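You operate a simulated robot arm through the tools that you are given. There is no shell and no other tool. Be economical: measure what you need, move in short steps, check, and stop when the job is done.

The job below is to be done with a simulated robot arm. You get a single attempt, and the scene is never put back.

TASK
Rinse the slimy basket, dry it, and shut it in the skimmer box.
Fine: Dip it in the wide white tub till the slime is gone, stand it on the striped towel till dry, lower it into the grey box and press the white lid on. Spill a teaspoon at most, drop nothing, leave nothing switched on.

Only the result counts: the job must be done as asked and must still hold three seconds after the hand-in. Knocking over, shifting, dropping, spilling or breaking anything else fails it. Lids that push on must go on centred and level and be pressed home; caps that screw on are set level and turned clockwise until they are tight. Flat cloth is picked up by pressing the open fingertips on it (5 to 10 N) and closing them slowly along it; thin cloth reads only 2 to 8 mm in the jaws.

THE ROBOT
A 6-joint arm with a two-finger parallel gripper, fixed in place. Base frame: the origin is at the foot of the arm, x ahead of it, y to its left, z up; the work surface is at about z = 0.82. Readings come in m, rad, newtons and seconds.
With the tool pointing down near the work surface it reaches from about 0.32 to 0.7 m from the base axis. Its first joint turns from -2.897 to 2.897 rad. Payload 4.1 kg.
Tool frame: the origin (TCP) lies between the finger pads and is the grasp point; the fingertips stand 0.023 m ahead of it; z points along the fingers, y is the line along which they close. The gripper opens to 0.094 m. The fingers are 0.038 m wide and 0.01 m thick; the gripper's body (0.054 by 0.096 m) begins 0.039 m behind the TCP.
Orientation is that of the tool frame in the base frame, as [roll, pitch, yaw] about the fixed x, y, z axes, in that order (R = Rz(yaw) Ry(pitch) Rx(roll)). With the fingers straight down and closing along the base's y, the tool's x points along the base's -x, its y along +y and its z along -z.

THE INTERFACE
- The arm moves only by the tool send_rows. Its argument "commands" is a list of rows, each a list of 3 entries, a list of its own where there are three numbers: the shift along the tool's x, y, z in m, then the turn, a rotation vector about the tool's x, y, z in rad, then the gripper command, from -1 (shut) to 1 (fully open), values between in proportion. In form: [[[tx, ty, tz], [ax, ay, az], fingers], ...]. A call has 1 to 8 rows; each row shifts and turns the commanded pose from where the row before left it, along the tool's axes as they then stand. A row lasts 0.2 s, in which the tool goes at most 0.05 m and 0.15 rad; a call with a longer step from one row to the next is refused whole, and so is a gripper value outside its range. Where a pose cannot be reached the arm comes as near as it can. A force on the tool above 40 N (or 10 N above the force at the start of the call, whichever is more), or a blocked arm, ends the call early, and 0.2 s more pass. Each finger travels about 0.045 m/s and halts on what it meets, pressing with about 42 N; the grip force reading is that of the motor and also rises with nothing between the fingers. The clock runs only during rows and for 0.2 s after the last one: add rows that do not move to give the fingers time. It gives the time, the measured TCP pose, the force on the tool (base axes), the opening and the grip force at its end, in the units of the frame above (readings bear some noise).
- Cameras (640 x 400 px; columns grow to the right, rows downward): "scene" is fixed at [0.0517, -0.4995, 1.4385]; the picture's right is [0.67, -0.74, 0.00], its down [-0.42, -0.38, -0.82] and it looks along [0.61, 0.55, -0.57] (base axes); focal length 228 px, centre (320, 200). "wrist" rides on the gripper at [0.086, 0.016, -0.074] in the tool frame; the picture's right is [-0.18, 0.98, 0.00], its down [-0.58, -0.11, -0.81] and it looks along [-0.79, -0.15, 0.59] (tool axes); focal length 243 px, centre (320, 200).
- camera(camera): a new picture of that camera. No time passes.
- lift_body(by): slides the trunk up (or, below 0, down) by that many m; the arm rides with it, the base frame stays. It gives what a move gives, with no picture.
- measure_at(camera, pixels): for up to 12 pixels [column, row] of the newest picture of that camera ("zoom" is the newest enlarged one), the place [x, y, z] in the base frame of the surface seen there, good to about 0.002 m. No time passes.
- inspect(camera, box): a new picture of the part [left, top, right, bottom] of that camera's present view, enlarged. No time passes.
- job_done(): hands the job in; it is judged then, once.

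Work in short steps. Measure before you move; look again where a grasp or a placing could have gone wrong, and mend it. You have 80 turns and 46 pictures in all, those below and enlarged ones among them. Open the gripper and draw the arm clear of the work before you hand the job in, unless the task says otherwise; then end with one line.

The tools are called as name(argument=value, ...) on one line, values as JSON. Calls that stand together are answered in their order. send_rows: Moves the arm, as the interface text tells. Its arguments: {"type":"object","properties":{"commands":{"type":"array","items":{"type":"array"}}},"required":["commands"]} The other tools are called the same way: lift_body (by) slides the trunk up or down; camera (camera) takes a picture; measure_at (camera, pixels) gives the place of the surface under pixels of a picture; inspect (camera, box) takes an enlarged picture of a part of a camera's view; job_done () hands the job in.

At the start:

```text
time: 0.0
tool_pos: [0.3488, -0.1014, 1.3067]
tool_rot: [3.14, 0.0, -3.14]
wrist_force: [0.4, -1.0, -0.1]
grip_width: 0.0941
grasp_force: 0.1
trunk travel left (down, up): [-0.525, 0.065]
```

scene: 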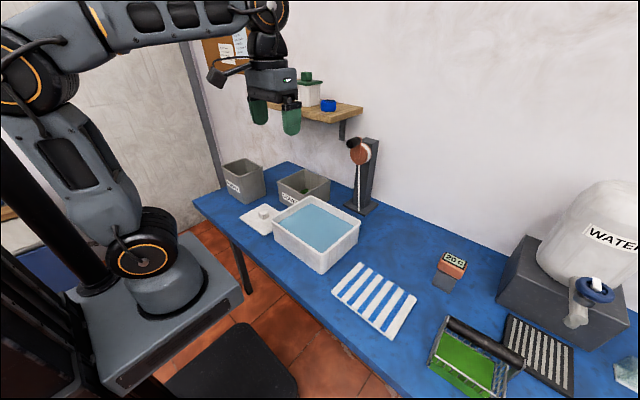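
wrist: 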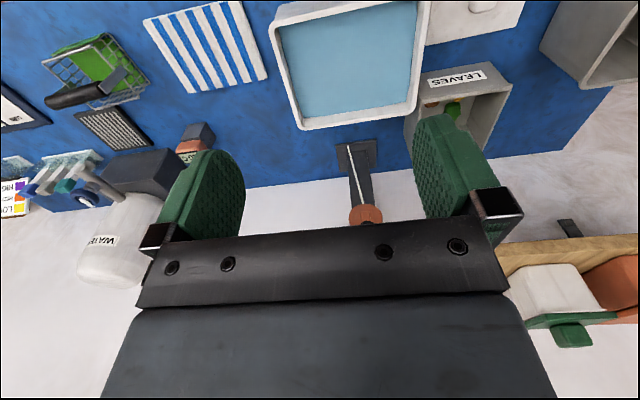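

The basket with green slime and a dark handle seems to be at scene (470,355), the tub at (317,232), the towel at (374,298), the lid at (262,218), and two grey boxes at (243,180) and (303,187). I'll enlarge both areas.

inspect(camera="scene", box=[400, 240, 640, 400])

inspect(camera="scene", box=[200, 130, 440, 280])

measure_at(camera="scene", pixels=[[275, 225], [318, 200], [360, 228], [318, 265], [317, 232], [364, 263], [333, 292], [417, 298], [391, 338], [374, 298]])

```text
2.50 times, centred on (520, 320) of scene
```

zoom: 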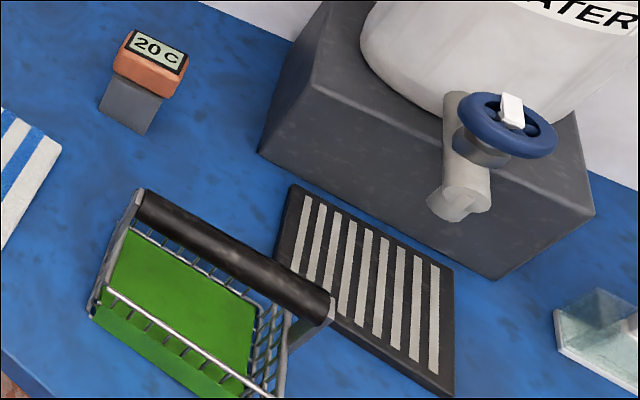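

```text
2.67 times, centred on (320, 205) of scene
```

zoom: 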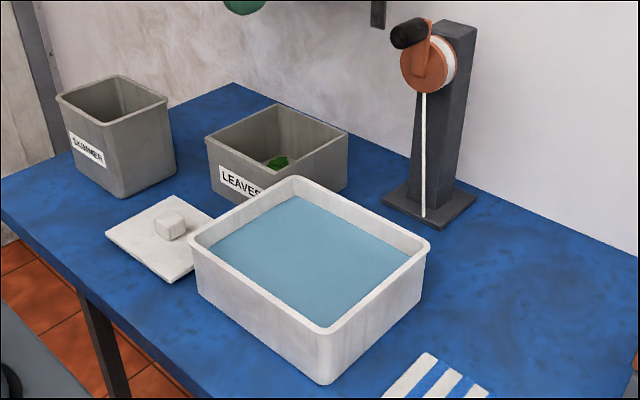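

```text
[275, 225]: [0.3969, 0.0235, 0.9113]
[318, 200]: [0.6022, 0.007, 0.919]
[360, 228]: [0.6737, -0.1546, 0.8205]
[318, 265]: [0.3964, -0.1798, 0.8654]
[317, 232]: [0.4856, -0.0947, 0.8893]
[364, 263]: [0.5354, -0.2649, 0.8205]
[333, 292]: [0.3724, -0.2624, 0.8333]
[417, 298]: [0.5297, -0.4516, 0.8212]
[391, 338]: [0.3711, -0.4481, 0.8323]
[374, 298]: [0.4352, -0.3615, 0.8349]
```

Now I'll measure the handle (450,322)-(520,360), the basket, the skimmer box and the lid.

measure_at(camera="scene", pixels=[[452, 324], [486, 341], [518, 360], [446, 318], [430, 362], [436, 355], [460, 375], [440, 340], [465, 352], [497, 373], [485, 390], [505, 370]])

inspect(camera="wrist", box=[0, 0, 280, 175])

inspect(camera="scene", box=[210, 145, 338, 225])

```text
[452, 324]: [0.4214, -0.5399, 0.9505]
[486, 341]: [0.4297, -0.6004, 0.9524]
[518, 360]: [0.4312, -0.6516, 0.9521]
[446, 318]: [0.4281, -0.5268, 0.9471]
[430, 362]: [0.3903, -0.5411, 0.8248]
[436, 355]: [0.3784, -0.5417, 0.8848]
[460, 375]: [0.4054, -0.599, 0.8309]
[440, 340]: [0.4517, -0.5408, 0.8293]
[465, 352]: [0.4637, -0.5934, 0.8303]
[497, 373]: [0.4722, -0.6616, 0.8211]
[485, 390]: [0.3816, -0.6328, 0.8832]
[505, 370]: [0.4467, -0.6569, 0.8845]
```

```text
2.29 times, centred on (140, 88) of wrist
```

zoom: 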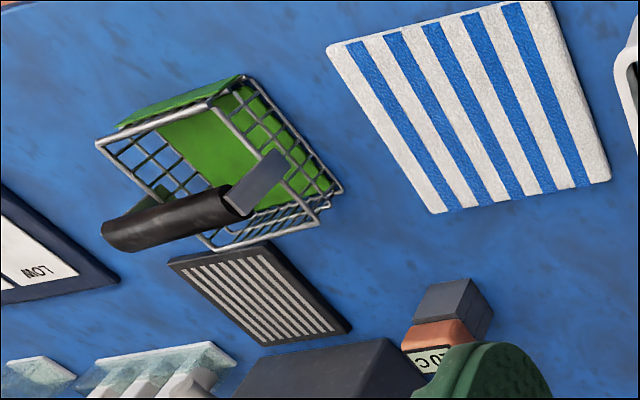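

```text
5.00 times, centred on (274, 185) of scene
```

zoom: 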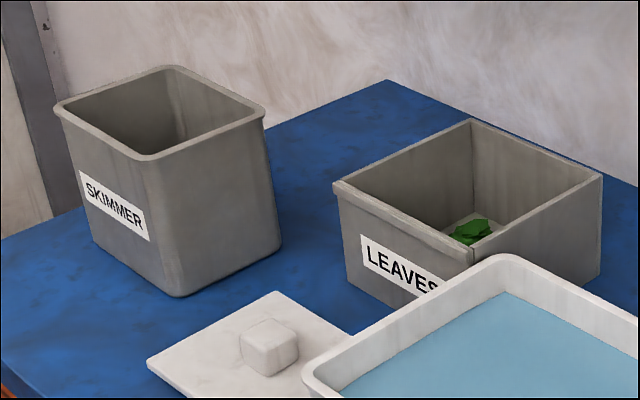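

Measuring the skimmer box rim, its interior and the lid in the enlarged picture.

measure_at(camera="zoom", pixels=[[59, 107], [168, 69], [262, 110], [149, 157], [110, 132], [210, 133], [215, 87], [130, 115], [150, 362], [275, 294], [268, 328], [350, 330]])

measure_at(camera="wrist", pixels=[[50, 100], [75, 95], [103, 85], [145, 85], [95, 33], [43, 62], [430, 20], [480, 5], [520, 10], [350, 60], [280, 20], [300, 118]])

```text
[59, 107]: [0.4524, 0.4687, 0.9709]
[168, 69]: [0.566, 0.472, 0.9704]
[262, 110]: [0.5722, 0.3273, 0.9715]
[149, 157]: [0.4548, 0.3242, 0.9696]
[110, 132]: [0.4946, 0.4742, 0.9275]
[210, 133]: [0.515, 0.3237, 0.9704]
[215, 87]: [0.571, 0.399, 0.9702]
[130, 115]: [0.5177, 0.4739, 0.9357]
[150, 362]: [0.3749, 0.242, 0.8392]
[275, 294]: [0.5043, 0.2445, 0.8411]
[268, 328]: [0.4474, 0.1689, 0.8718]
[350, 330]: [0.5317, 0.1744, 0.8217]
```

```text
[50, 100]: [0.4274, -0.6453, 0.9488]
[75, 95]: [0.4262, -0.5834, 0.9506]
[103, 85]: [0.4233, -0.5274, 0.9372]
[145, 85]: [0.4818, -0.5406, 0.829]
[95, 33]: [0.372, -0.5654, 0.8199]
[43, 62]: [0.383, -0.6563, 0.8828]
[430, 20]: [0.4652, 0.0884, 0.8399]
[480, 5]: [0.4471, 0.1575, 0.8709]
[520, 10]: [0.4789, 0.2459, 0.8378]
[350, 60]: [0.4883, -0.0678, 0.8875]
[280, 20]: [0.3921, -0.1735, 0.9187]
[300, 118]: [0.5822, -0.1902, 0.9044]
```

The handle runs along y at x≈0.427, y≈-0.593, with its top at z≈0.952. The skimmer box is centred at (0.512, 0.399) with its rim at 0.971. First I move at height toward the spot above the handle.

send_rows(commands=[[[-0.009, -0.048, 0], [0, 0, 0], 1], [[-0.009, -0.048, 0], [0, 0, 0], 1], [[-0.01, -0.048, 0], [0, 0, 0], 1], [[-0.01, -0.048, 0], [0, 0, 0], 1], [[-0.01, -0.048, 0], [0, 0, 0], 1], [[-0.01, -0.048, 0], [0, 0, 0], 1], [[-0.01, -0.048, 0], [0, 0, 0], 1], [[-0.01, -0.048, 0], [0, 0, 0], 1]])

send_rows(commands=[[[0, -0.048, 0], [0, 0, 0], 1], [[0, -0.048, 0], [0, 0, 0], 1], [[0, 0, 0], [0, 0, 0.15], 1], [[0, 0, 0], [0, 0, 0.15], 1], [[0, 0, 0], [0, 0, 0.15], 1], [[0, 0, 0], [0, 0, 0.15], 1], [[0, 0, 0], [0, 0, 0.15], 1], [[0, 0, 0], [0, 0, 0.15], 1]])

send_rows(commands=[[[0, 0, 0], [0, 0, 0.15], 1], [[0, 0, 0], [0, 0, 0.15], 1], [[0, 0, 0], [0, 0, 0.15], 1], [[0, 0, 0], [0, 0, 0.15], 1], [[0, 0, 0], [0, 0, 0.0708], 1], [[0, 0, 0], [0, 0, 0], 1]])

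camera(camera="scene")

camera(camera="wrist")

```text
time: 1.8
tool_pos: [0.3967, -0.4288, 1.2747]
tool_rot: [-3.141, -0.001, 3.141]
wrist_force: [-0.1, -0.1, -0.1]
grip_width: 0.094
grasp_force: 0.1
out of reach, approached as far as the arm can: row 7, 8
trunk travel left (down, up): [-0.525, 0.065]
```

```text
time: 3.6
tool_pos: [0.3776, -0.4614, 1.2535]
tool_rot: [3.141, 0.001, 2.24]
wrist_force: [0.5, -0.3, 1.2]
grip_width: 0.094
grasp_force: 0.0
out of reach, approached as far as the arm can: row 1, 2
trunk travel left (down, up): [-0.525, 0.065]
```

```text
time: 5.0
tool_pos: [0.3776, -0.4599, 1.254]
tool_rot: [3.141, 0.001, 1.572]
wrist_force: [0.5, 0.7, -0.3]
grip_width: 0.0939
grasp_force: 0.0
trunk travel left (down, up): [-0.525, 0.065]
```

```text
39 pictures are left
```

scene: 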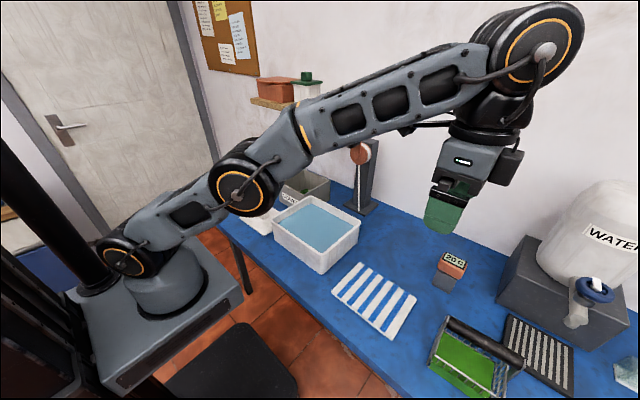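

```text
38 pictures are left
```

wrist: 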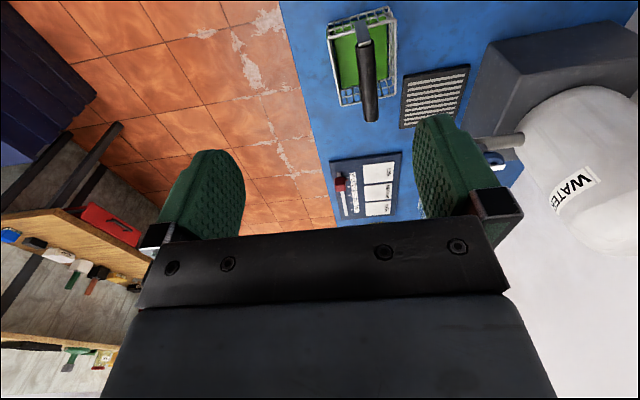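

The arm is stretched because it is high. I lower the tool with the arm to gain reach, then go on toward y≈-0.59 (now tool x = base +y, tool y = base +x).

send_rows(commands=[[[0, 0, 0.045], [0, 0, 0], 1], [[0, 0, 0.045], [0, 0, 0], 1], [[0, 0, 0.045], [0, 0, 0], 1], [[0, 0, 0.045], [0, 0, 0], 1], [[-0.045, 0.017, 0], [0, 0, 0], 1], [[-0.045, 0.017, 0], [0, 0, 0], 1], [[-0.043, 0.015, 0], [0, 0, 0], 1], [[0, 0, 0], [0, 0, 0], 1]])

camera(camera="wrist")

```text
time: 6.8
tool_pos: [0.398, -0.5397, 1.0625]
tool_rot: [3.141, -0.001, 1.571]
wrist_force: [0.5, 0.0, 0.3]
grip_width: 0.0939
grasp_force: 0.0
out of reach, approached as far as the arm can: row 6, 7
trunk travel left (down, up): [-0.525, 0.065]
```

```text
37 pictures are left
```

wrist: 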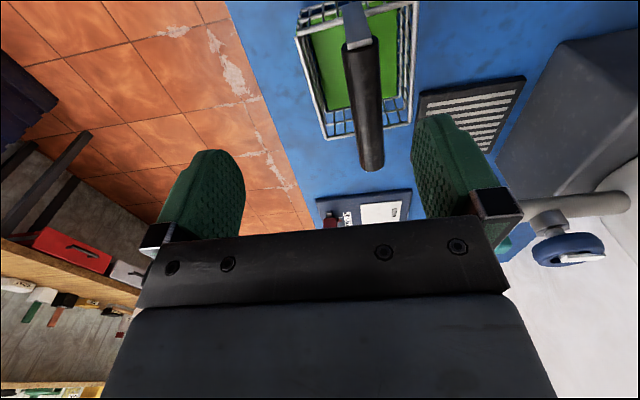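

Reach is 0.67 m at z 1.06 and grows lower down relative to the shoulder. I lift the trunk by its spare 0.06 and go lower.

lift_body(by=0.06)

send_rows(commands=[[[0, 0.005, 0.04], [0, 0, 0], 1], [[0, 0.005, 0.04], [0, 0, 0], 1], [[0, 0.005, 0.03], [0, 0, 0], 1], [[-0.02, 0.01, 0], [0, 0, 0], 1], [[-0.02, 0.005, 0], [0, 0, 0], 1], [[-0.012, 0, 0], [0, 0, 0], 1], [[0, 0, 0], [0, 0, 0], 1]])

```text
time: 7.8
tool_pos: [0.3984, -0.5393, 1.1232]
tool_rot: [-3.142, -0.001, 1.57]
wrist_force: [0.5, -0.2, -0.7]
grip_width: 0.0938
grasp_force: 0.0
trunk travel left (down, up): [-0.585, 0.005]
```

```text
time: 9.4
tool_pos: [0.4087, -0.547, 1.0126]
tool_rot: [-3.141, -0.001, 1.572]
wrist_force: [-0.2, 0.1, -0.9]
grip_width: 0.0939
grasp_force: 0.1
out of reach, approached as far as the arm can: row 4, 5, 6
trunk travel left (down, up): [-0.585, 0.005]
```

Straight down gives only 0.68–0.69 m, while the handle centre is at 0.73 m. I tilt the fingers outward along the handle (about tool y) by 0.3 rad and move on above the handle.

send_rows(commands=[[[0, 0, 0], [0, -0.15, 0], 1], [[0, 0, 0], [0, -0.15, 0], 1], [[-0.02, 0.008, 0], [0, 0, 0], 1], [[-0.02, 0.008, 0], [0, 0, 0], 1], [[0, 0, 0], [0, 0, 0], 1]])

camera(camera="wrist")

```text
time: 10.6
tool_pos: [0.4241, -0.586, 1.0259]
tool_rot: [-3.14, 0.3, 1.573]
wrist_force: [0.8, -0.1, 0.1]
grip_width: 0.0939
grasp_force: 0.0
trunk travel left (down, up): [-0.585, 0.005]
```

```text
36 pictures are left
```

wrist: 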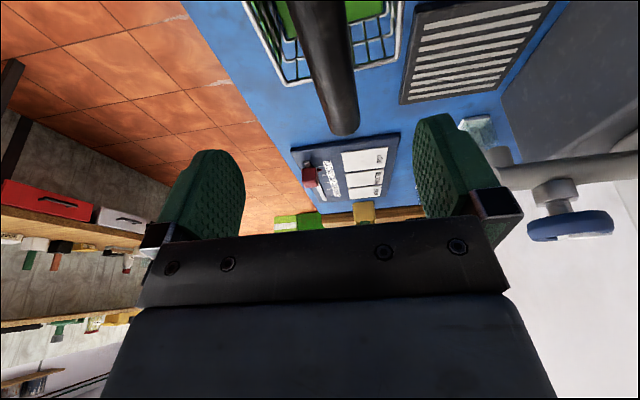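

The tool is now at (0.424, -0.586, 1.026). I measure the handle and the tap pipe for clearance.

measure_at(camera="wrist", pixels=[[343, 128], [335, 90], [320, 40], [310, 5], [345, 100], [510, 170], [600, 170], [535, 225], [570, 225], [395, 80], [270, 60]])

```text
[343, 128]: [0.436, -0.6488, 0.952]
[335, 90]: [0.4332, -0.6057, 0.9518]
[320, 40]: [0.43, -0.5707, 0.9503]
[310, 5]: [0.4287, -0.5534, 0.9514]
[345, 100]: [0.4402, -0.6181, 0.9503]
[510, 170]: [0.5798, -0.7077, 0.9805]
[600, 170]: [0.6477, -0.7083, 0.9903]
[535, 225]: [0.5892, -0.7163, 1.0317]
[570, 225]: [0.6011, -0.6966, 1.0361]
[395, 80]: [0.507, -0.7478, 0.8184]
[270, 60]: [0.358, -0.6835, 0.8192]
```

The handle lies at x≈0.431 at y=-0.59, skewed 0.076 rad, and the tap is well clear. I align the yaw and descend to the handle at z≈0.943.

send_rows(commands=[[[0, 0.007, 0], [0, 0, -0.076], 1], [[0.0052, 0.0, 0.02], [0, 0, 0], 1], [[0.0052, 0, 0.02], [0, 0, 0], 1], [[0.0052, 0, 0.02], [0, 0, 0], 1], [[0.0052, 0, 0.02], [0, 0, 0], 1], [[0, 0, 0], [0, 0, 0], 1]])

inspect(camera="scene", box=[400, 260, 592, 380])

camera(camera="wrist")

```text
time: 12.0
tool_pos: [0.4303, -0.5889, 0.9422]
tool_rot: [-3.119, 0.301, 1.651]
wrist_force: [-0.2, -0.1, 0.5]
grip_width: 0.0939
grasp_force: 0.0
trunk travel left (down, up): [-0.585, 0.005]
```

```text
3.33 times, centred on (496, 320) of scene
```

zoom: 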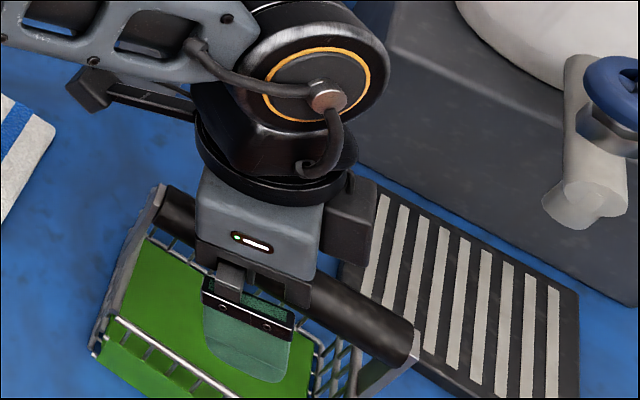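

```text
34 pictures are left
```

wrist: 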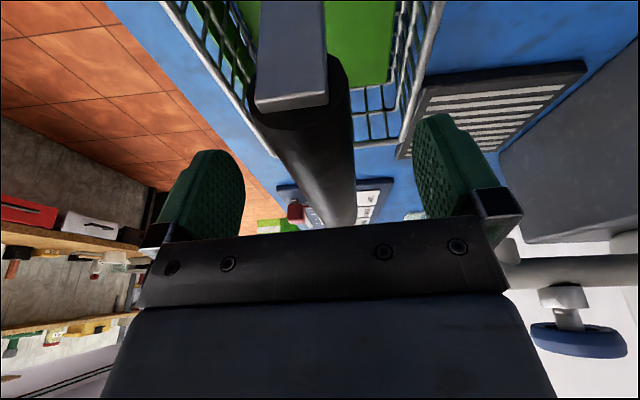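

The handle runs centred between the pads, so I close the gripper.

send_rows(commands=[[[0, 0, 0], [0, 0, 0], 0], [[0, 0, 0], [0, 0, 0], -0.5], [[0, 0, 0], [0, 0, 0], -1], [[0, 0, 0], [0, 0, 0], -1], [[0, 0, 0], [0, 0, 0], -1], [[0, 0, 0], [0, 0, 0], -1]])

```text
time: 13.4
tool_pos: [0.4293, -0.5881, 0.9438]
tool_rot: [-3.119, 0.301, 1.651]
wrist_force: [1.1, 0.4, 1.0]
grip_width: 0.0272
grasp_force: 41.9
trunk travel left (down, up): [-0.585, 0.005]
```

Gripped at 0.027 m with 42 N. I lift straight up along base z, drawing inward a little.

send_rows(commands=[[[-0.0059, 0, -0.0191], [0, 0, 0], -1], [[-0.0059, 0, -0.0191], [0, 0, 0], -1], [[-0.0059, 0, -0.0191], [0, 0, 0], -1], [[0.013, 0, -0.025], [0, 0, 0], -1], [[0.013, 0, -0.025], [0, 0, 0], -1], [[0.013, 0, -0.025], [0, 0, 0], -1], [[0.013, 0, -0.025], [0, 0, 0], -1], [[0, 0, 0], [0, 0, 0], -1]])

camera(camera="scene")

```text
time: 15.2
tool_pos: [0.4273, -0.5077, 1.0827]
tool_rot: [-3.117, 0.299, 1.651]
wrist_force: [-0.6, -0.6, 0.0]
grip_width: 0.0001
grasp_force: 42.3
trunk travel left (down, up): [-0.585, 0.005]
```

```text
33 pictures are left
```

scene: 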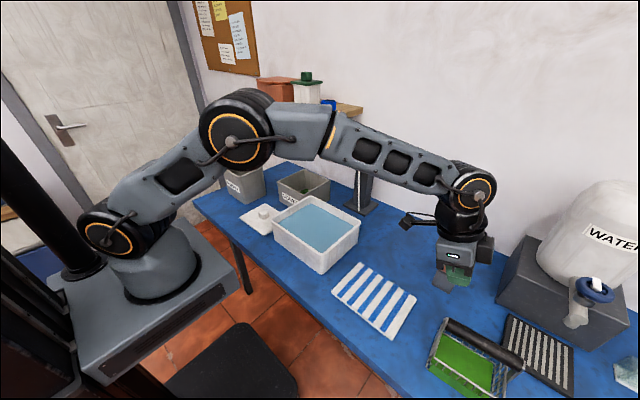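

The grip reads 0.0001, so the basket slipped out and stays near its old place at (470,350). I look closer at what happened.

inspect(camera="scene", box=[400, 280, 592, 400])

measure_at(camera="scene", pixels=[[452, 324], [486, 341], [518, 360], [446, 318], [430, 362], [436, 355], [440, 340], [465, 352], [497, 373], [485, 390], [505, 370]])

inspect(camera="wrist", box=[160, 0, 480, 200])

```text
3.33 times, centred on (496, 340) of scene
```

zoom: 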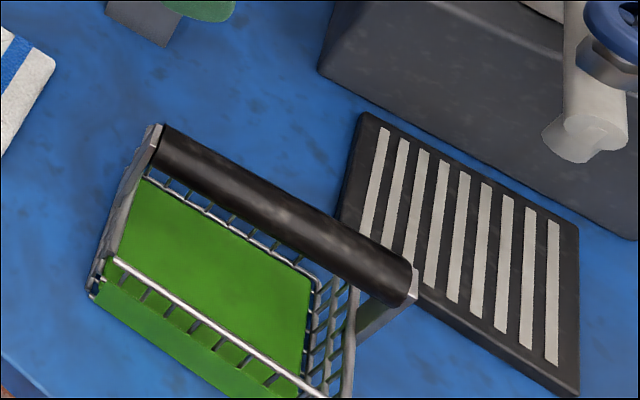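

```text
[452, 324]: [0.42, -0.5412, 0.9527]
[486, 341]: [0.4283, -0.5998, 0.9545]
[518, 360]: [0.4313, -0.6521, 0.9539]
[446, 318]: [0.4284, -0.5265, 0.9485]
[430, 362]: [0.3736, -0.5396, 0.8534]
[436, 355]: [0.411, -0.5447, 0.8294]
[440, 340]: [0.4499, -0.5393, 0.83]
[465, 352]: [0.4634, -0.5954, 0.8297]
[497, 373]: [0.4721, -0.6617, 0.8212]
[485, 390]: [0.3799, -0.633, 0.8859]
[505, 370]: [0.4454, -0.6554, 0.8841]
```

```text
2.00 times, centred on (320, 100) of wrist
```

zoom: 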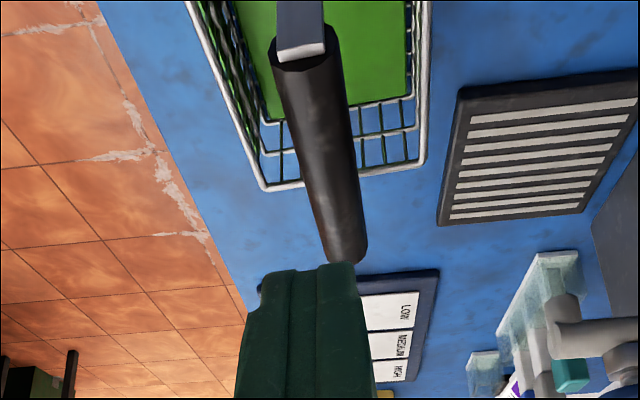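

The basket has not moved at all, so the handle slid out straight away. I reopen, return, grip a little deeper, and will lift in small slow steps while reading the force.

send_rows(commands=[[[0, 0, 0], [0, 0, 0], 1], [[0, 0, 0], [0, 0, 0], 1], [[0, 0, 0], [0, 0, 0], 1], [[0, 0, 0], [0, 0, 0], 1], [[0, 0, 0], [0, 0, 0], 1], [[0, 0, 0], [0, 0, 0], 1]])

send_rows(commands=[[[-0.013, 0, 0.025], [0, 0, 0], 1], [[-0.013, 0, 0.025], [0, 0, 0], 1], [[-0.013, 0, 0.025], [0, 0, 0], 1], [[-0.013, 0, 0.025], [0, 0, 0], 1], [[0.0059, 0, 0.0191], [0, 0, 0], 1], [[0.0059, 0, 0.0191], [0, 0, 0], 1], [[0.0059, 0, 0.0191], [0, 0, 0], 1], [[-0.004, 0.001, 0.0075], [0, 0, 0], 1]])

send_rows(commands=[[[0, 0, 0], [0, 0, 0], 0], [[0, 0, 0], [0, 0, 0], -0.5], [[0, 0, 0], [0, 0, 0], -1], [[0, 0, 0], [0, 0, 0], -1], [[0, 0, 0], [0, 0, 0], -1], [[0, 0, 0], [0, 0, 0], -1], [[0, 0, 0], [0, 0, 0], -1], [[0, 0, 0], [0, 0, 0], -1]])

send_rows(commands=[[[-0.0009, 0, -0.0029], [0, 0, 0], -1], [[-0.0009, 0, -0.0029], [0, 0, 0], -1], [[0, 0, 0], [0, 0, 0], -1]])

inspect(camera="scene", box=[400, 280, 592, 400])

```text
time: 16.6
tool_pos: [0.4269, -0.5086, 1.0823]
tool_rot: [-3.12, 0.297, 1.652]
wrist_force: [-0.8, -0.4, 0.6]
grip_width: 0.0938
grasp_force: 0.0
trunk travel left (down, up): [-0.585, 0.005]
```

```text
time: 18.4
tool_pos: [0.4264, -0.5899, 0.9358]
tool_rot: [-3.12, 0.299, 1.652]
wrist_force: [0.2, -0.1, 1.1]
grip_width: 0.0938
grasp_force: 0.0
out of reach, approached as far as the arm can: row 8
trunk travel left (down, up): [-0.585, 0.005]
```

```text
time: 20.2
tool_pos: [0.4264, -0.5891, 0.9366]
tool_rot: [-3.12, 0.298, 1.653]
wrist_force: [-2.4, 0.9, 3.6]
grip_width: 0.0262
grasp_force: 42.4
trunk travel left (down, up): [-0.585, 0.005]
```

```text
time: 21.0
tool_pos: [0.4269, -0.589, 0.9408]
tool_rot: [-3.117, 0.298, 1.65]
wrist_force: [-0.1, 0.4, -2.1]
grip_width: 0.0267
grasp_force: 41.8
trunk travel left (down, up): [-0.585, 0.005]
```

```text
3.33 times, centred on (496, 340) of scene
```

zoom: 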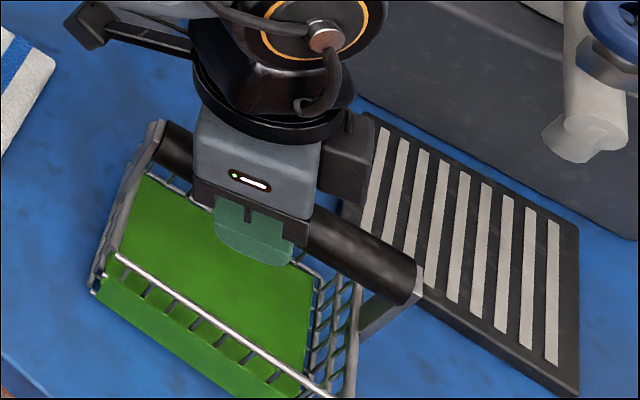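

Still gripped at 0.0267 with about 2 N of load. I lift slowly by another 15 mm and look.

send_rows(commands=[[[-0.0009, 0, -0.0029], [0, 0, 0], -1], [[-0.0009, 0, -0.0029], [0, 0, 0], -1], [[-0.0009, 0, -0.0029], [0, 0, 0], -1], [[-0.0009, 0, -0.0029], [0, 0, 0], -1], [[-0.0009, 0, -0.0029], [0, 0, 0], -1], [[0, 0, 0], [0, 0, 0], -1]])

inspect(camera="scene", box=[400, 280, 592, 400])

```text
time: 22.4
tool_pos: [0.4267, -0.5877, 0.9571]
tool_rot: [-3.12, 0.299, 1.65]
wrist_force: [-0.1, -1.3, -2.4]
grip_width: 0.0267
grasp_force: 42.3
trunk travel left (down, up): [-0.585, 0.005]
```

```text
3.33 times, centred on (496, 340) of scene
```

zoom: 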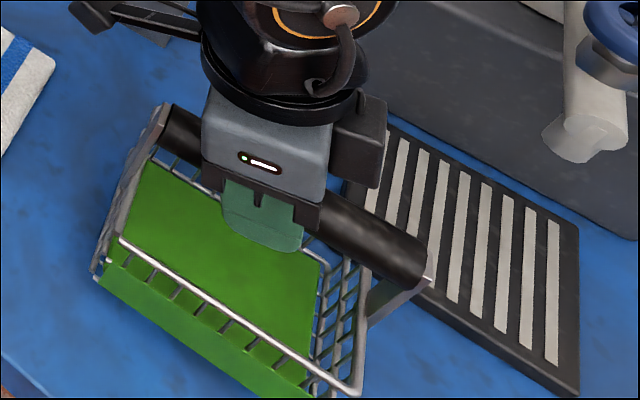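

Now it lifts with the gripper (load ≈2.4 N). I keep rising gently at about 6 mm per row.

send_rows(commands=[[[-0.0012, 0, -0.004], [0, 0, 0], -1], [[-0.0018, 0, -0.0057], [0, 0, 0], -1], [[-0.0018, 0, -0.0057], [0, 0, 0], -1], [[-0.0018, 0, -0.0057], [0, 0, 0], -1], [[-0.0018, 0, -0.0057], [0, 0, 0], -1], [[-0.0018, 0, -0.0057], [0, 0, 0], -1], [[-0.0018, 0, -0.0057], [0, 0, 0], -1], [[0, 0, 0], [0, 0, 0], -1]])

inspect(camera="scene", box=[400, 250, 592, 370])

```text
time: 24.2
tool_pos: [0.4293, -0.5879, 0.9975]
tool_rot: [-3.119, 0.298, 1.651]
wrist_force: [0.1, 1.3, -3.1]
grip_width: 0.0266
grasp_force: 42.3
trunk travel left (down, up): [-0.585, 0.005]
```

```text
3.33 times, centred on (496, 310) of scene
```

zoom: 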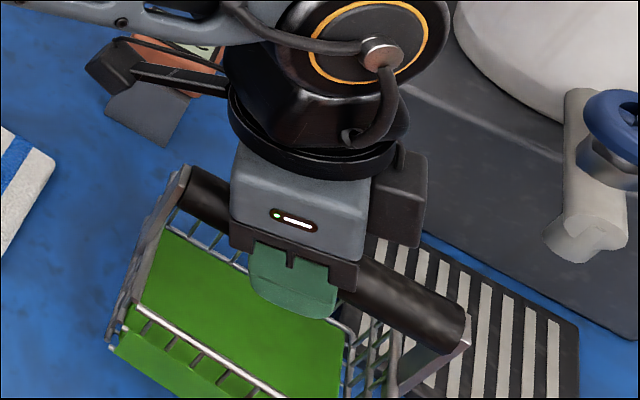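

Held well. I continue up and inward gently, to about z 1.06.

send_rows(commands=[[[0.0026, 0, -0.005], [0, 0, 0], -1], [[0.0053, 0, -0.01], [0, 0, 0], -1], [[0.0053, 0, -0.01], [0, 0, 0], -1], [[0.0053, 0, -0.01], [0, 0, 0], -1], [[0.0053, 0, -0.01], [0, 0, 0], -1], [[0.0053, 0, -0.01], [0, 0, 0], -1], [[0.0053, 0, -0.01], [0, 0, 0], -1], [[0.0053, 0, -0.01], [0, 0, 0], -1]])

send_rows(commands=[[[0.009, 0.001, -0.008], [0, 0.02, 0], -1], [[0.0096, 0.001, -0.003], [0, 0.04, 0], -1], [[0.0096, 0.001, -0.003], [0, 0.04, 0], -1], [[0.0098, 0.001, -0.002], [0, 0.04, 0], -1], [[0.0099, 0.001, -0.0015], [0, 0.04, 0], -1], [[0.0099, 0.001, -0.001], [0, 0.04, 0], -1], [[0.01, 0.001, -0.001], [0, 0.04, 0], -1], [[0.01, 0.001, 0], [0, 0.04, 0], -1]])

camera(camera="scene")

```text
time: 26.0
tool_pos: [0.4249, -0.5285, 1.0576]
tool_rot: [-3.116, 0.3, 1.652]
wrist_force: [-0.3, 0.4, -3.1]
grip_width: 0.0264
grasp_force: 41.9
trunk travel left (down, up): [-0.585, 0.005]
```

```text
time: 27.8
tool_pos: [0.4281, -0.4473, 1.0621]
tool_rot: [-3.119, -0.002, 1.644]
wrist_force: [-0.4, -0.5, -2.8]
grip_width: 0.0266
grasp_force: 42.3
trunk travel left (down, up): [-0.585, 0.005]
```

```text
27 pictures are left
```

scene: 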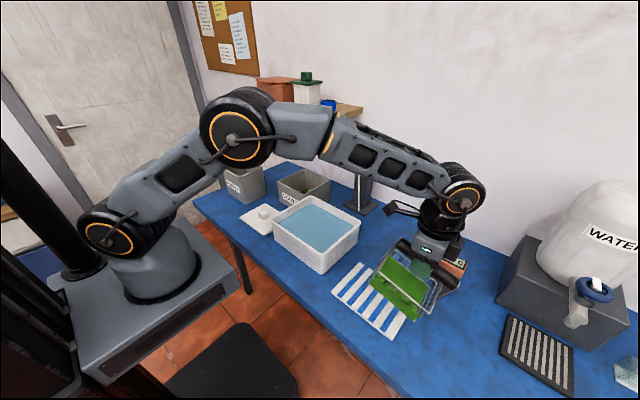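

The basket was level when the tool was tilted 0.3, so it now hangs tilted. I restore the tilt, rise a bit more, and check the tub corners.

send_rows(commands=[[[0, 0, -0.004], [0, -0.04, 0], -1], [[0, 0, -0.004], [0, -0.04, 0], -1], [[0, 0, -0.004], [0, -0.04, 0], -1], [[0, 0, -0.004], [0, -0.04, 0], -1], [[0, 0, -0.004], [0, -0.04, 0], -1], [[0, 0, -0.004], [0, -0.04, 0], -1], [[0, 0, 0], [0, -0.04, 0], -1], [[0, 0, 0], [0, -0.02, 0], -1]])

inspect(camera="scene", box=[260, 180, 484, 320])

```text
time: 29.6
tool_pos: [0.4278, -0.4441, 1.0854]
tool_rot: [-3.119, 0.298, 1.65]
wrist_force: [-0.3, -0.1, -2.4]
grip_width: 0.0263
grasp_force: 42.1
trunk travel left (down, up): [-0.585, 0.005]
```

```text
2.86 times, centred on (372, 250) of scene
```

zoom: 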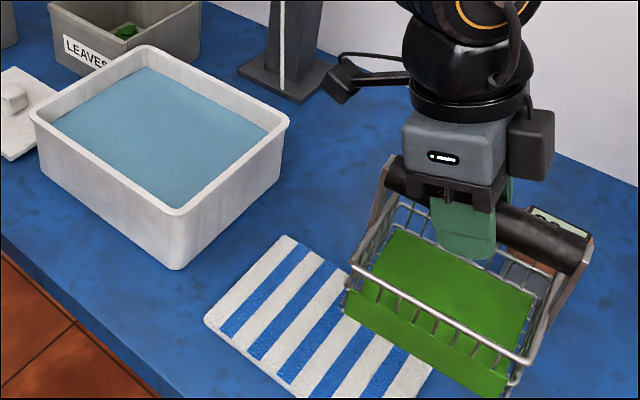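

Level again. I measure the tub corners and the basket's lower edges.

measure_at(camera="zoom", pixels=[[37, 112], [144, 50], [285, 122], [180, 209], [52, 122], [263, 133], [350, 310], [500, 392], [350, 270], [520, 358], [585, 250], [393, 165]])

```text
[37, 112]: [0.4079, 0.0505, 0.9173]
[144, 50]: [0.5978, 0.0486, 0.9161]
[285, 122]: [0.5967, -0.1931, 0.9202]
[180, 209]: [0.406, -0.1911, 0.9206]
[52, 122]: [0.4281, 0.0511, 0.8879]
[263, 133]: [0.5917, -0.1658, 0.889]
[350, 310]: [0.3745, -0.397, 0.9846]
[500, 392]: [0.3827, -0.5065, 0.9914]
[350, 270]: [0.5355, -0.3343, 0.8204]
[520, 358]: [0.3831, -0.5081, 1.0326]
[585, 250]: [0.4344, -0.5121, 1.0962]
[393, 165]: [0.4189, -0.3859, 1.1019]
```

Tub centre is about (0.502, -0.071) with the rim at 0.919; the basket bottom is at ≈0.97, so it clears. I carry it over the tub smoothly.

send_rows(commands=[[[0.0096, 0.0027, -0.003], [0, 0, 0], -1], [[0.0196, 0.0054, -0.0061], [0, 0, 0], -1], [[0.0196, 0.0054, -0.0061], [0, 0, 0], -1], [[0.0196, 0.0054, -0.0061], [0, 0, 0], -1], [[0.0196, 0.0054, -0.0061], [0, 0, 0], -1], [[0.0196, 0.0054, -0.0061], [0, 0, 0], -1], [[0.0196, 0.0054, -0.0061], [0, 0, 0], -1], [[0.0196, 0.0054, -0.0061], [0, 0, 0], -1]])

send_rows(commands=[[[0.0196, 0.0054, -0.0061], [0, 0, 0], -1], [[0.0196, 0.0054, -0.0061], [0, 0, 0], -1], [[0.0196, 0.0054, -0.0061], [0, 0, 0], -1], [[0.0196, 0.0054, -0.0061], [0, 0, 0], -1], [[0.0196, 0.0054, -0.0061], [0, 0, 0], -1], [[0.0196, 0.0054, -0.0061], [0, 0, 0], -1], [[0.0196, 0.0054, -0.0061], [0, 0, 0], -1], [[0.0096, 0.0054, -0.003], [0, 0, 0], -1]])

inspect(camera="scene", box=[220, 140, 444, 280])

```text
time: 31.4
tool_pos: [0.4571, -0.2874, 1.0856]
tool_rot: [-3.117, 0.299, 1.651]
wrist_force: [-0.2, -0.1, -3.3]
grip_width: 0.0269
grasp_force: 41.9
trunk travel left (down, up): [-0.585, 0.005]
```

```text
time: 33.2
tool_pos: [0.4903, -0.1325, 1.0851]
tool_rot: [-3.117, 0.298, 1.65]
wrist_force: [-0.4, -0.8, -3.5]
grip_width: 0.0266
grasp_force: 41.9
trunk travel left (down, up): [-0.585, 0.005]
```

```text
2.86 times, centred on (332, 210) of scene
```

zoom: 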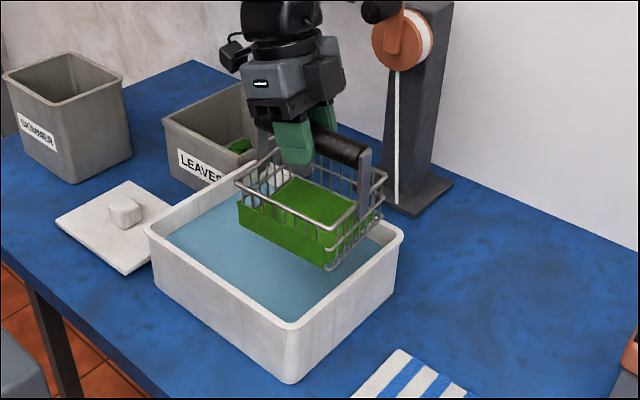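

I finish centring over the tub, then lower slowly.

send_rows(commands=[[[0.0203, 0.0057, -0.0063], [0, 0, 0], -1], [[0.0203, 0.0057, -0.0063], [0, 0, 0], -1], [[0.0203, 0.0057, -0.0063], [0, 0, 0], -1], [[0.0, 0, 0], [0, 0, 0], -1], [[0.003, 0, 0.0096], [0, 0, 0], -1], [[0.003, 0, 0.0096], [0, 0, 0], -1], [[0.003, 0, 0.0096], [0, 0, 0], -1], [[0.003, 0, 0.0096], [0, 0, 0], -1]])

send_rows(commands=[[[0.003, 0, 0.0096], [0, 0, 0], -1], [[0.003, 0, 0.0096], [0, 0, 0], -1], [[0.003, 0, 0.0096], [0, 0, 0], -1], [[0.003, 0, 0.0096], [0, 0, 0], -1], [[0.003, 0, 0.0096], [0, 0, 0], -1], [[0.003, 0, 0.0096], [0, 0, 0], -1], [[0.003, 0, 0.0096], [0, 0, 0], -1], [[0.003, 0, 0.0096], [0, 0, 0], -1]])

inspect(camera="scene", box=[220, 140, 444, 280])

```text
time: 35.0
tool_pos: [0.4989, -0.0686, 1.0459]
tool_rot: [-3.12, 0.297, 1.65]
wrist_force: [0.1, 0.5, -2.4]
grip_width: 0.0266
grasp_force: 42.2
trunk travel left (down, up): [-0.585, 0.005]
```

```text
time: 36.8
tool_pos: [0.4984, -0.0662, 0.9639]
tool_rot: [-3.118, 0.298, 1.652]
wrist_force: [0.0, 0.4, -2.8]
grip_width: 0.0267
grasp_force: 42.2
trunk travel left (down, up): [-0.585, 0.005]
```

```text
2.86 times, centred on (332, 210) of scene
```

zoom: 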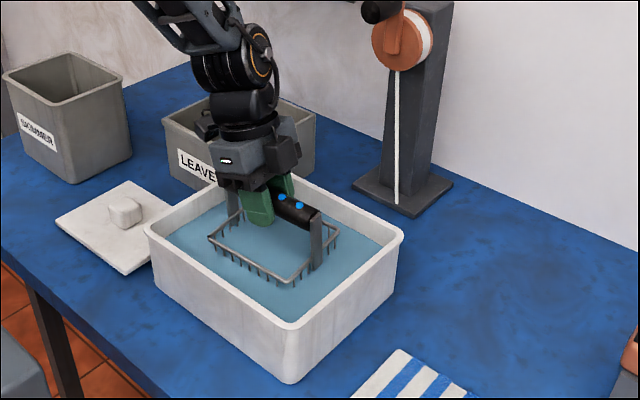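

The basket is submerged with only its rim above water, and there are blue drops on the handle. I lower 5 mm more and swish gently for a few seconds.

send_rows(commands=[[[0.0015, 0, 0.0048], [0, 0, 0], -1], [[0, 0, 0], [0, 0, 0], -1], [[0, 0, 0], [0, 0, 0], -1], [[0, 0, 0], [0, 0, 0], -1], [[0, 0.003, 0], [0, 0, 0], -1], [[0, -0.003, 0], [0, 0, 0], -1], [[0, -0.003, 0], [0, 0, 0], -1], [[0, 0.003, 0], [0, 0, 0], -1]])

send_rows(commands=[[[0, 0, 0], [0, 0, 0], -1], [[0, 0, 0], [0, 0, 0], -1], [[0, 0, 0], [0, 0, 0], -1], [[0, 0, 0], [0, 0, 0], -1], [[0, 0, 0], [0, 0, 0], -1], [[0, 0, 0], [0, 0, 0], -1], [[0, 0, 0], [0, 0, 0], -1], [[0, 0, 0], [0, 0, 0], -1]])

inspect(camera="scene", box=[260, 170, 388, 250])

```text
time: 38.6
tool_pos: [0.4978, -0.067, 0.9608]
tool_rot: [-3.118, 0.297, 1.65]
wrist_force: [-0.4, 0.4, -3.4]
grip_width: 0.0265
grasp_force: 41.9
trunk travel left (down, up): [-0.585, 0.005]
```

```text
time: 40.4
tool_pos: [0.498, -0.0668, 0.9602]
tool_rot: [-3.117, 0.299, 1.651]
wrist_force: [-0.3, 0.3, -2.5]
grip_width: 0.0262
grasp_force: 41.1
trunk travel left (down, up): [-0.585, 0.005]
```

```text
5.00 times, centred on (324, 210) of scene
```

zoom: 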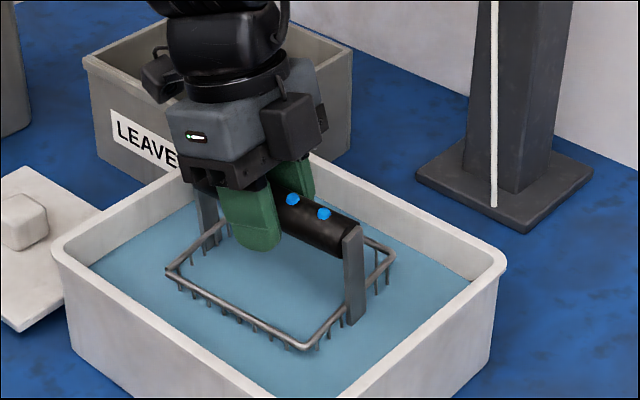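

After about 4 s submerged I lift slowly above the water to drip and check the slime.

send_rows(commands=[[[-0.0014, 0, -0.0045], [0, 0, 0], -1], [[-0.003, 0, -0.0096], [0, 0, 0], -1], [[-0.003, 0, -0.0096], [0, 0, 0], -1], [[-0.003, 0, -0.0096], [0, 0, 0], -1], [[-0.003, 0, -0.0096], [0, 0, 0], -1], [[-0.003, 0, -0.0096], [0, 0, 0], -1], [[-0.003, 0, -0.0096], [0, 0, 0], -1], [[-0.003, 0, -0.0096], [0, 0, 0], -1]])

send_rows(commands=[[[-0.003, 0, -0.0096], [0, 0, 0], -1], [[-0.003, 0, -0.0096], [0, 0, 0], -1], [[0, 0, 0], [0, 0, 0], -1], [[0, 0, 0], [0, 0, 0], -1]])

inspect(camera="scene", box=[250, 140, 410, 240])

```text
time: 42.2
tool_pos: [0.499, -0.0677, 1.0354]
tool_rot: [-3.116, 0.299, 1.651]
wrist_force: [-0.6, 0.4, -2.5]
grip_width: 0.0267
grasp_force: 41.8
trunk travel left (down, up): [-0.585, 0.005]
```

```text
time: 43.2
tool_pos: [0.5, -0.0671, 1.0552]
tool_rot: [-3.116, 0.298, 1.65]
wrist_force: [0.4, 0.4, -3.4]
grip_width: 0.0266
grasp_force: 41.7
trunk travel left (down, up): [-0.585, 0.005]
```

```text
4.00 times, centred on (330, 190) of scene
```

zoom: 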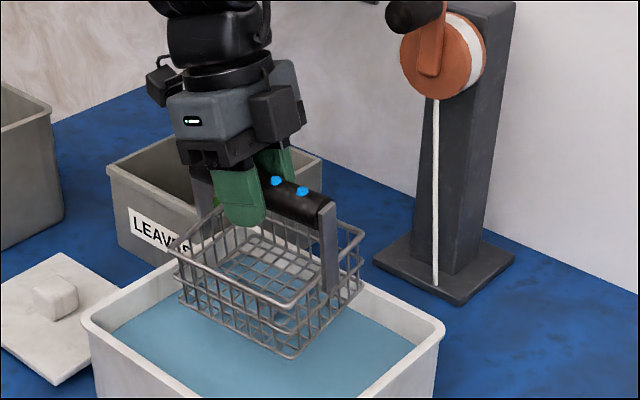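

The slime is gone; only the wet markers remain. I let it drip over the tub for about 3 s, rising 25 mm and squaring the yaw.

send_rows(commands=[[[-0.0015, 0, -0.0048], [0, 0, 0], -1], [[-0.0015, 0, -0.0048], [0, 0, 0], -1], [[-0.0015, 0, -0.0048], [0, 0, 0], -1], [[-0.0015, 0, -0.0048], [0, 0, 0], -1], [[-0.0015, 0, -0.0048], [0, 0, 0], -1], [[0, 0, 0], [0.0078, 0, 0.0252], -1], [[0, 0, 0], [0.0078, 0, 0.0252], -1], [[0, 0, 0], [0.0078, 0, 0.0252], -1]])

send_rows(commands=[[[0, 0, 0], [0, 0, 0], -1], [[0, 0, 0], [0, 0, 0], -1], [[0, 0, 0], [0, 0, 0], -1], [[0, 0, 0], [0, 0, 0], -1], [[0, 0, 0], [0, 0, 0], -1], [[0, 0, 0], [0, 0, 0], -1], [[0, 0, 0], [0, 0, 0], -1], [[0, 0, 0], [0, 0, 0], -1]])

send_rows(commands=[[[0, 0, 0], [0, 0, 0], -1], [[0, 0, 0], [0, 0, 0], -1], [[0, 0, 0], [0, 0, 0], -1], [[0, 0, 0], [0, 0, 0], -1], [[0, 0, 0], [0, 0, 0], -1], [[0, 0, 0], [0, 0, 0], -1], [[0, 0, 0], [0, 0, 0], -1], [[0, 0, 0], [0, 0, 0], -1]])

inspect(camera="scene", box=[250, 140, 410, 240])

```text
time: 45.0
tool_pos: [0.501, -0.0678, 1.08]
tool_rot: [-3.118, 0.3, 1.571]
wrist_force: [0.3, 0.7, -2.9]
grip_width: 0.0268
grasp_force: 42.4
trunk travel left (down, up): [-0.585, 0.005]
```

```text
time: 46.8
tool_pos: [0.5021, -0.0671, 1.0809]
tool_rot: [-3.117, 0.301, 1.574]
wrist_force: [1.1, -0.3, -2.5]
grip_width: 0.0265
grasp_force: 41.9
trunk travel left (down, up): [-0.585, 0.005]
```

```text
time: 48.6
tool_pos: [0.5013, -0.0682, 1.0799]
tool_rot: [-3.117, 0.299, 1.573]
wrist_force: [0.0, -0.2, -2.1]
grip_width: 0.0265
grasp_force: 42.3
trunk travel left (down, up): [-0.585, 0.005]
```

```text
4.00 times, centred on (330, 190) of scene
```

zoom: 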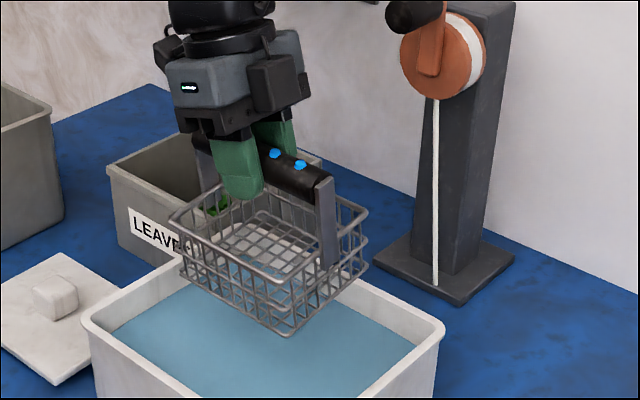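

No falling drops are visible. I carry it to the towel centre at (0.452, -0.355).

send_rows(commands=[[[-0.0096, -0.002, 0.003], [0, 0, 0], -1], [[-0.0196, -0.0036, 0.0061], [0, 0, 0], -1], [[-0.0196, -0.0036, 0.0061], [0, 0, 0], -1], [[-0.0196, -0.0036, 0.0061], [0, 0, 0], -1], [[-0.0196, -0.0036, 0.0061], [0, 0, 0], -1], [[-0.0196, -0.0036, 0.0061], [0, 0, 0], -1], [[-0.0196, -0.0036, 0.0061], [0, 0, 0], -1], [[-0.0196, -0.0036, 0.0061], [0, 0, 0], -1]])

send_rows(commands=[[[-0.0196, -0.0036, 0.0061], [0, 0, 0], -1], [[-0.0196, -0.0036, 0.0061], [0, 0, 0], -1], [[-0.0196, -0.0036, 0.0061], [0, 0, 0], -1], [[-0.0196, -0.0036, 0.0061], [0, 0, 0], -1], [[-0.0196, -0.0036, 0.0061], [0, 0, 0], -1], [[-0.0196, -0.0036, 0.0061], [0, 0, 0], -1], [[-0.01, -0.0036, 0.003], [0, 0, 0], -1], [[0, 0, 0], [0, 0, 0], -1]])

inspect(camera="scene", box=[300, 200, 492, 320])

```text
time: 50.4
tool_pos: [0.4712, -0.2206, 1.0793]
tool_rot: [-3.118, 0.3, 1.573]
wrist_force: [-0.1, -0.3, -2.2]
grip_width: 0.0264
grasp_force: 42.3
trunk travel left (down, up): [-0.585, 0.005]
```

```text
time: 52.2
tool_pos: [0.4476, -0.3546, 1.0817]
tool_rot: [-3.117, 0.301, 1.573]
wrist_force: [0.1, -0.4, -3.2]
grip_width: 0.0265
grasp_force: 42.2
trunk travel left (down, up): [-0.585, 0.005]
```

```text
3.33 times, centred on (396, 260) of scene
```

zoom: 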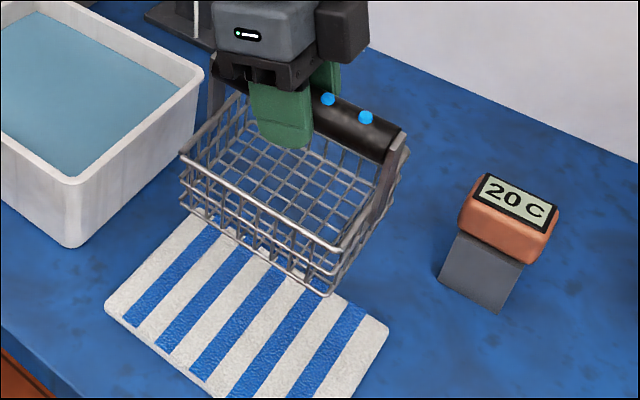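

Level and over the towel. I lower slowly toward contact at about TCP z 0.95.

send_rows(commands=[[[0.003, 0.003, 0.0096], [0, 0, 0], -1], [[0.0035, 0, 0.0115], [0, 0, 0], -1], [[0.0035, 0, 0.0115], [0, 0, 0], -1], [[0.0035, 0, 0.0115], [0, 0, 0], -1], [[0.0035, 0, 0.0115], [0, 0, 0], -1], [[0.0035, 0, 0.0115], [0, 0, 0], -1], [[0.0035, 0, 0.0115], [0, 0, 0], -1], [[0.0035, 0, 0.0115], [0, 0, 0], -1]])

send_rows(commands=[[[0.003, 0, 0.0096], [0, 0, 0], -1], [[0.003, 0, 0.0096], [0, 0, 0], -1], [[0.0015, 0, 0.0048], [0, 0, 0], -1], [[0, 0, 0], [0, 0, 0], -1]])

inspect(camera="scene", box=[300, 200, 492, 320])

```text
time: 54.0
tool_pos: [0.4473, -0.3546, 0.9867]
tool_rot: [-3.12, 0.3, 1.573]
wrist_force: [1.1, 0.9, -3.1]
grip_width: 0.0266
grasp_force: 41.7
trunk travel left (down, up): [-0.585, 0.005]
```

```text
time: 55.0
tool_pos: [0.448, -0.3539, 0.9614]
tool_rot: [-3.117, 0.3, 1.571]
wrist_force: [-0.9, 0.1, -2.6]
grip_width: 0.0264
grasp_force: 41.9
trunk travel left (down, up): [-0.585, 0.005]
```

```text
3.33 times, centred on (396, 260) of scene
```

zoom: 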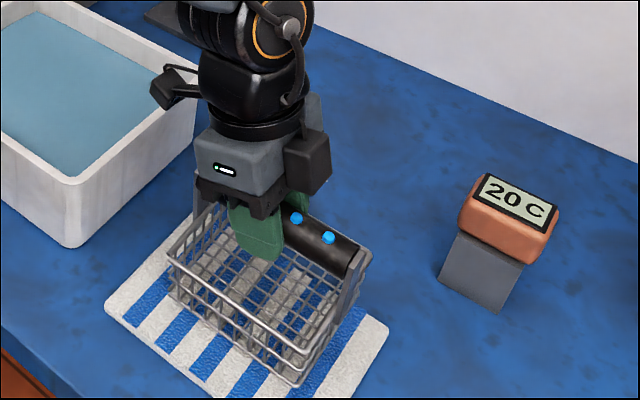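

Still hanging (−2.6 N). I go down in 2–3 mm steps until the load leaves.

send_rows(commands=[[[0.0008, 0, 0.0024], [0, 0, 0], -1], [[0.0008, 0, 0.0024], [0, 0, 0], -1], [[0.0008, 0, 0.0024], [0, 0, 0], -1], [[0, 0, 0], [0, 0, 0], -1]])

send_rows(commands=[[[0.0008, 0, 0.0024], [0, 0, 0], -1], [[0, 0, 0], [0, 0, 0], -1]])

inspect(camera="scene", box=[320, 220, 448, 300])

```text
time: 56.0
tool_pos: [0.4482, -0.3538, 0.9555]
tool_rot: [-3.122, 0.304, 1.573]
wrist_force: [3.2, -0.4, 7.7]
grip_width: 0.0265
grasp_force: 41.8
trunk travel left (down, up): [-0.585, 0.005]
```

```text
time: 56.6
tool_pos: [0.4482, -0.3539, 0.9537]
tool_rot: [-3.122, 0.305, 1.572]
wrist_force: [9.2, -1.0, 22.8]
grip_width: 0.0268
grasp_force: 41.9
trunk travel left (down, up): [-0.585, 0.005]
```

```text
5.00 times, centred on (384, 260) of scene
```

zoom: 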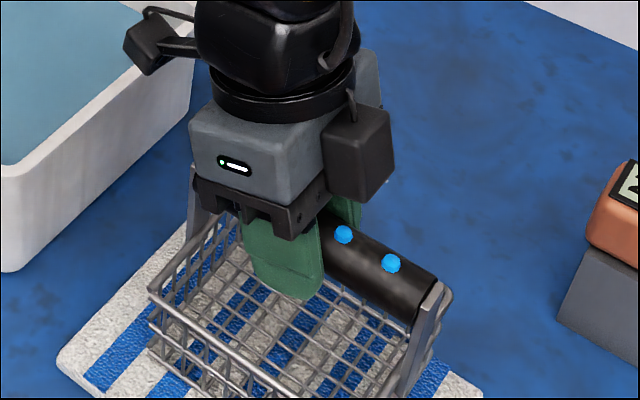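

In contact (23 N press). I back off 3 mm, open slowly, and rise straight up; then look.

send_rows(commands=[[[-0.0009, 0, -0.0029], [0, 0, 0], -1], [[0, 0, 0], [0, 0, 0], -0.2], [[0, 0, 0], [0, 0, 0], 0.3], [[0, 0, 0], [0, 0, 0], 0.7], [[0, 0, 0], [0, 0, 0], 0.7], [[0, 0, 0], [0, 0, 0], 0.7]])

send_rows(commands=[[[-0.006, 0, -0.019], [0, 0, 0], 0.7], [[-0.006, 0, -0.019], [0, 0, 0], 0.7], [[-0.006, 0, -0.019], [0, 0, 0], 0.7], [[-0.006, 0, -0.019], [0, 0, 0], 0.7], [[-0.006, 0, -0.019], [0, 0, 0], 0.7], [[0, 0, 0], [0, 0.15, 0], 0.7], [[0, 0, 0], [0, 0.15, 0], 0.7], [[0, 0, 0], [0, 0, 0], 0.7]])

inspect(camera="scene", box=[300, 200, 492, 320])

```text
time: 58.0
tool_pos: [0.4475, -0.3535, 0.9545]
tool_rot: [-3.118, 0.301, 1.573]
wrist_force: [-0.6, -0.5, -0.3]
grip_width: 0.0798
grasp_force: 0.0
trunk travel left (down, up): [-0.585, 0.005]
```

```text
time: 59.8
tool_pos: [0.4468, -0.3544, 1.053]
tool_rot: [-3.119, -0.001, 1.565]
wrist_force: [0.3, 0.1, 0.6]
grip_width: 0.0799
grasp_force: 0.0
trunk travel left (down, up): [-0.585, 0.005]
```

```text
3.33 times, centred on (396, 260) of scene
```

zoom: 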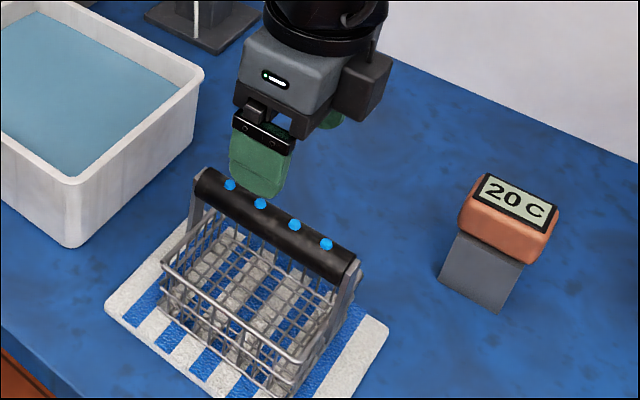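

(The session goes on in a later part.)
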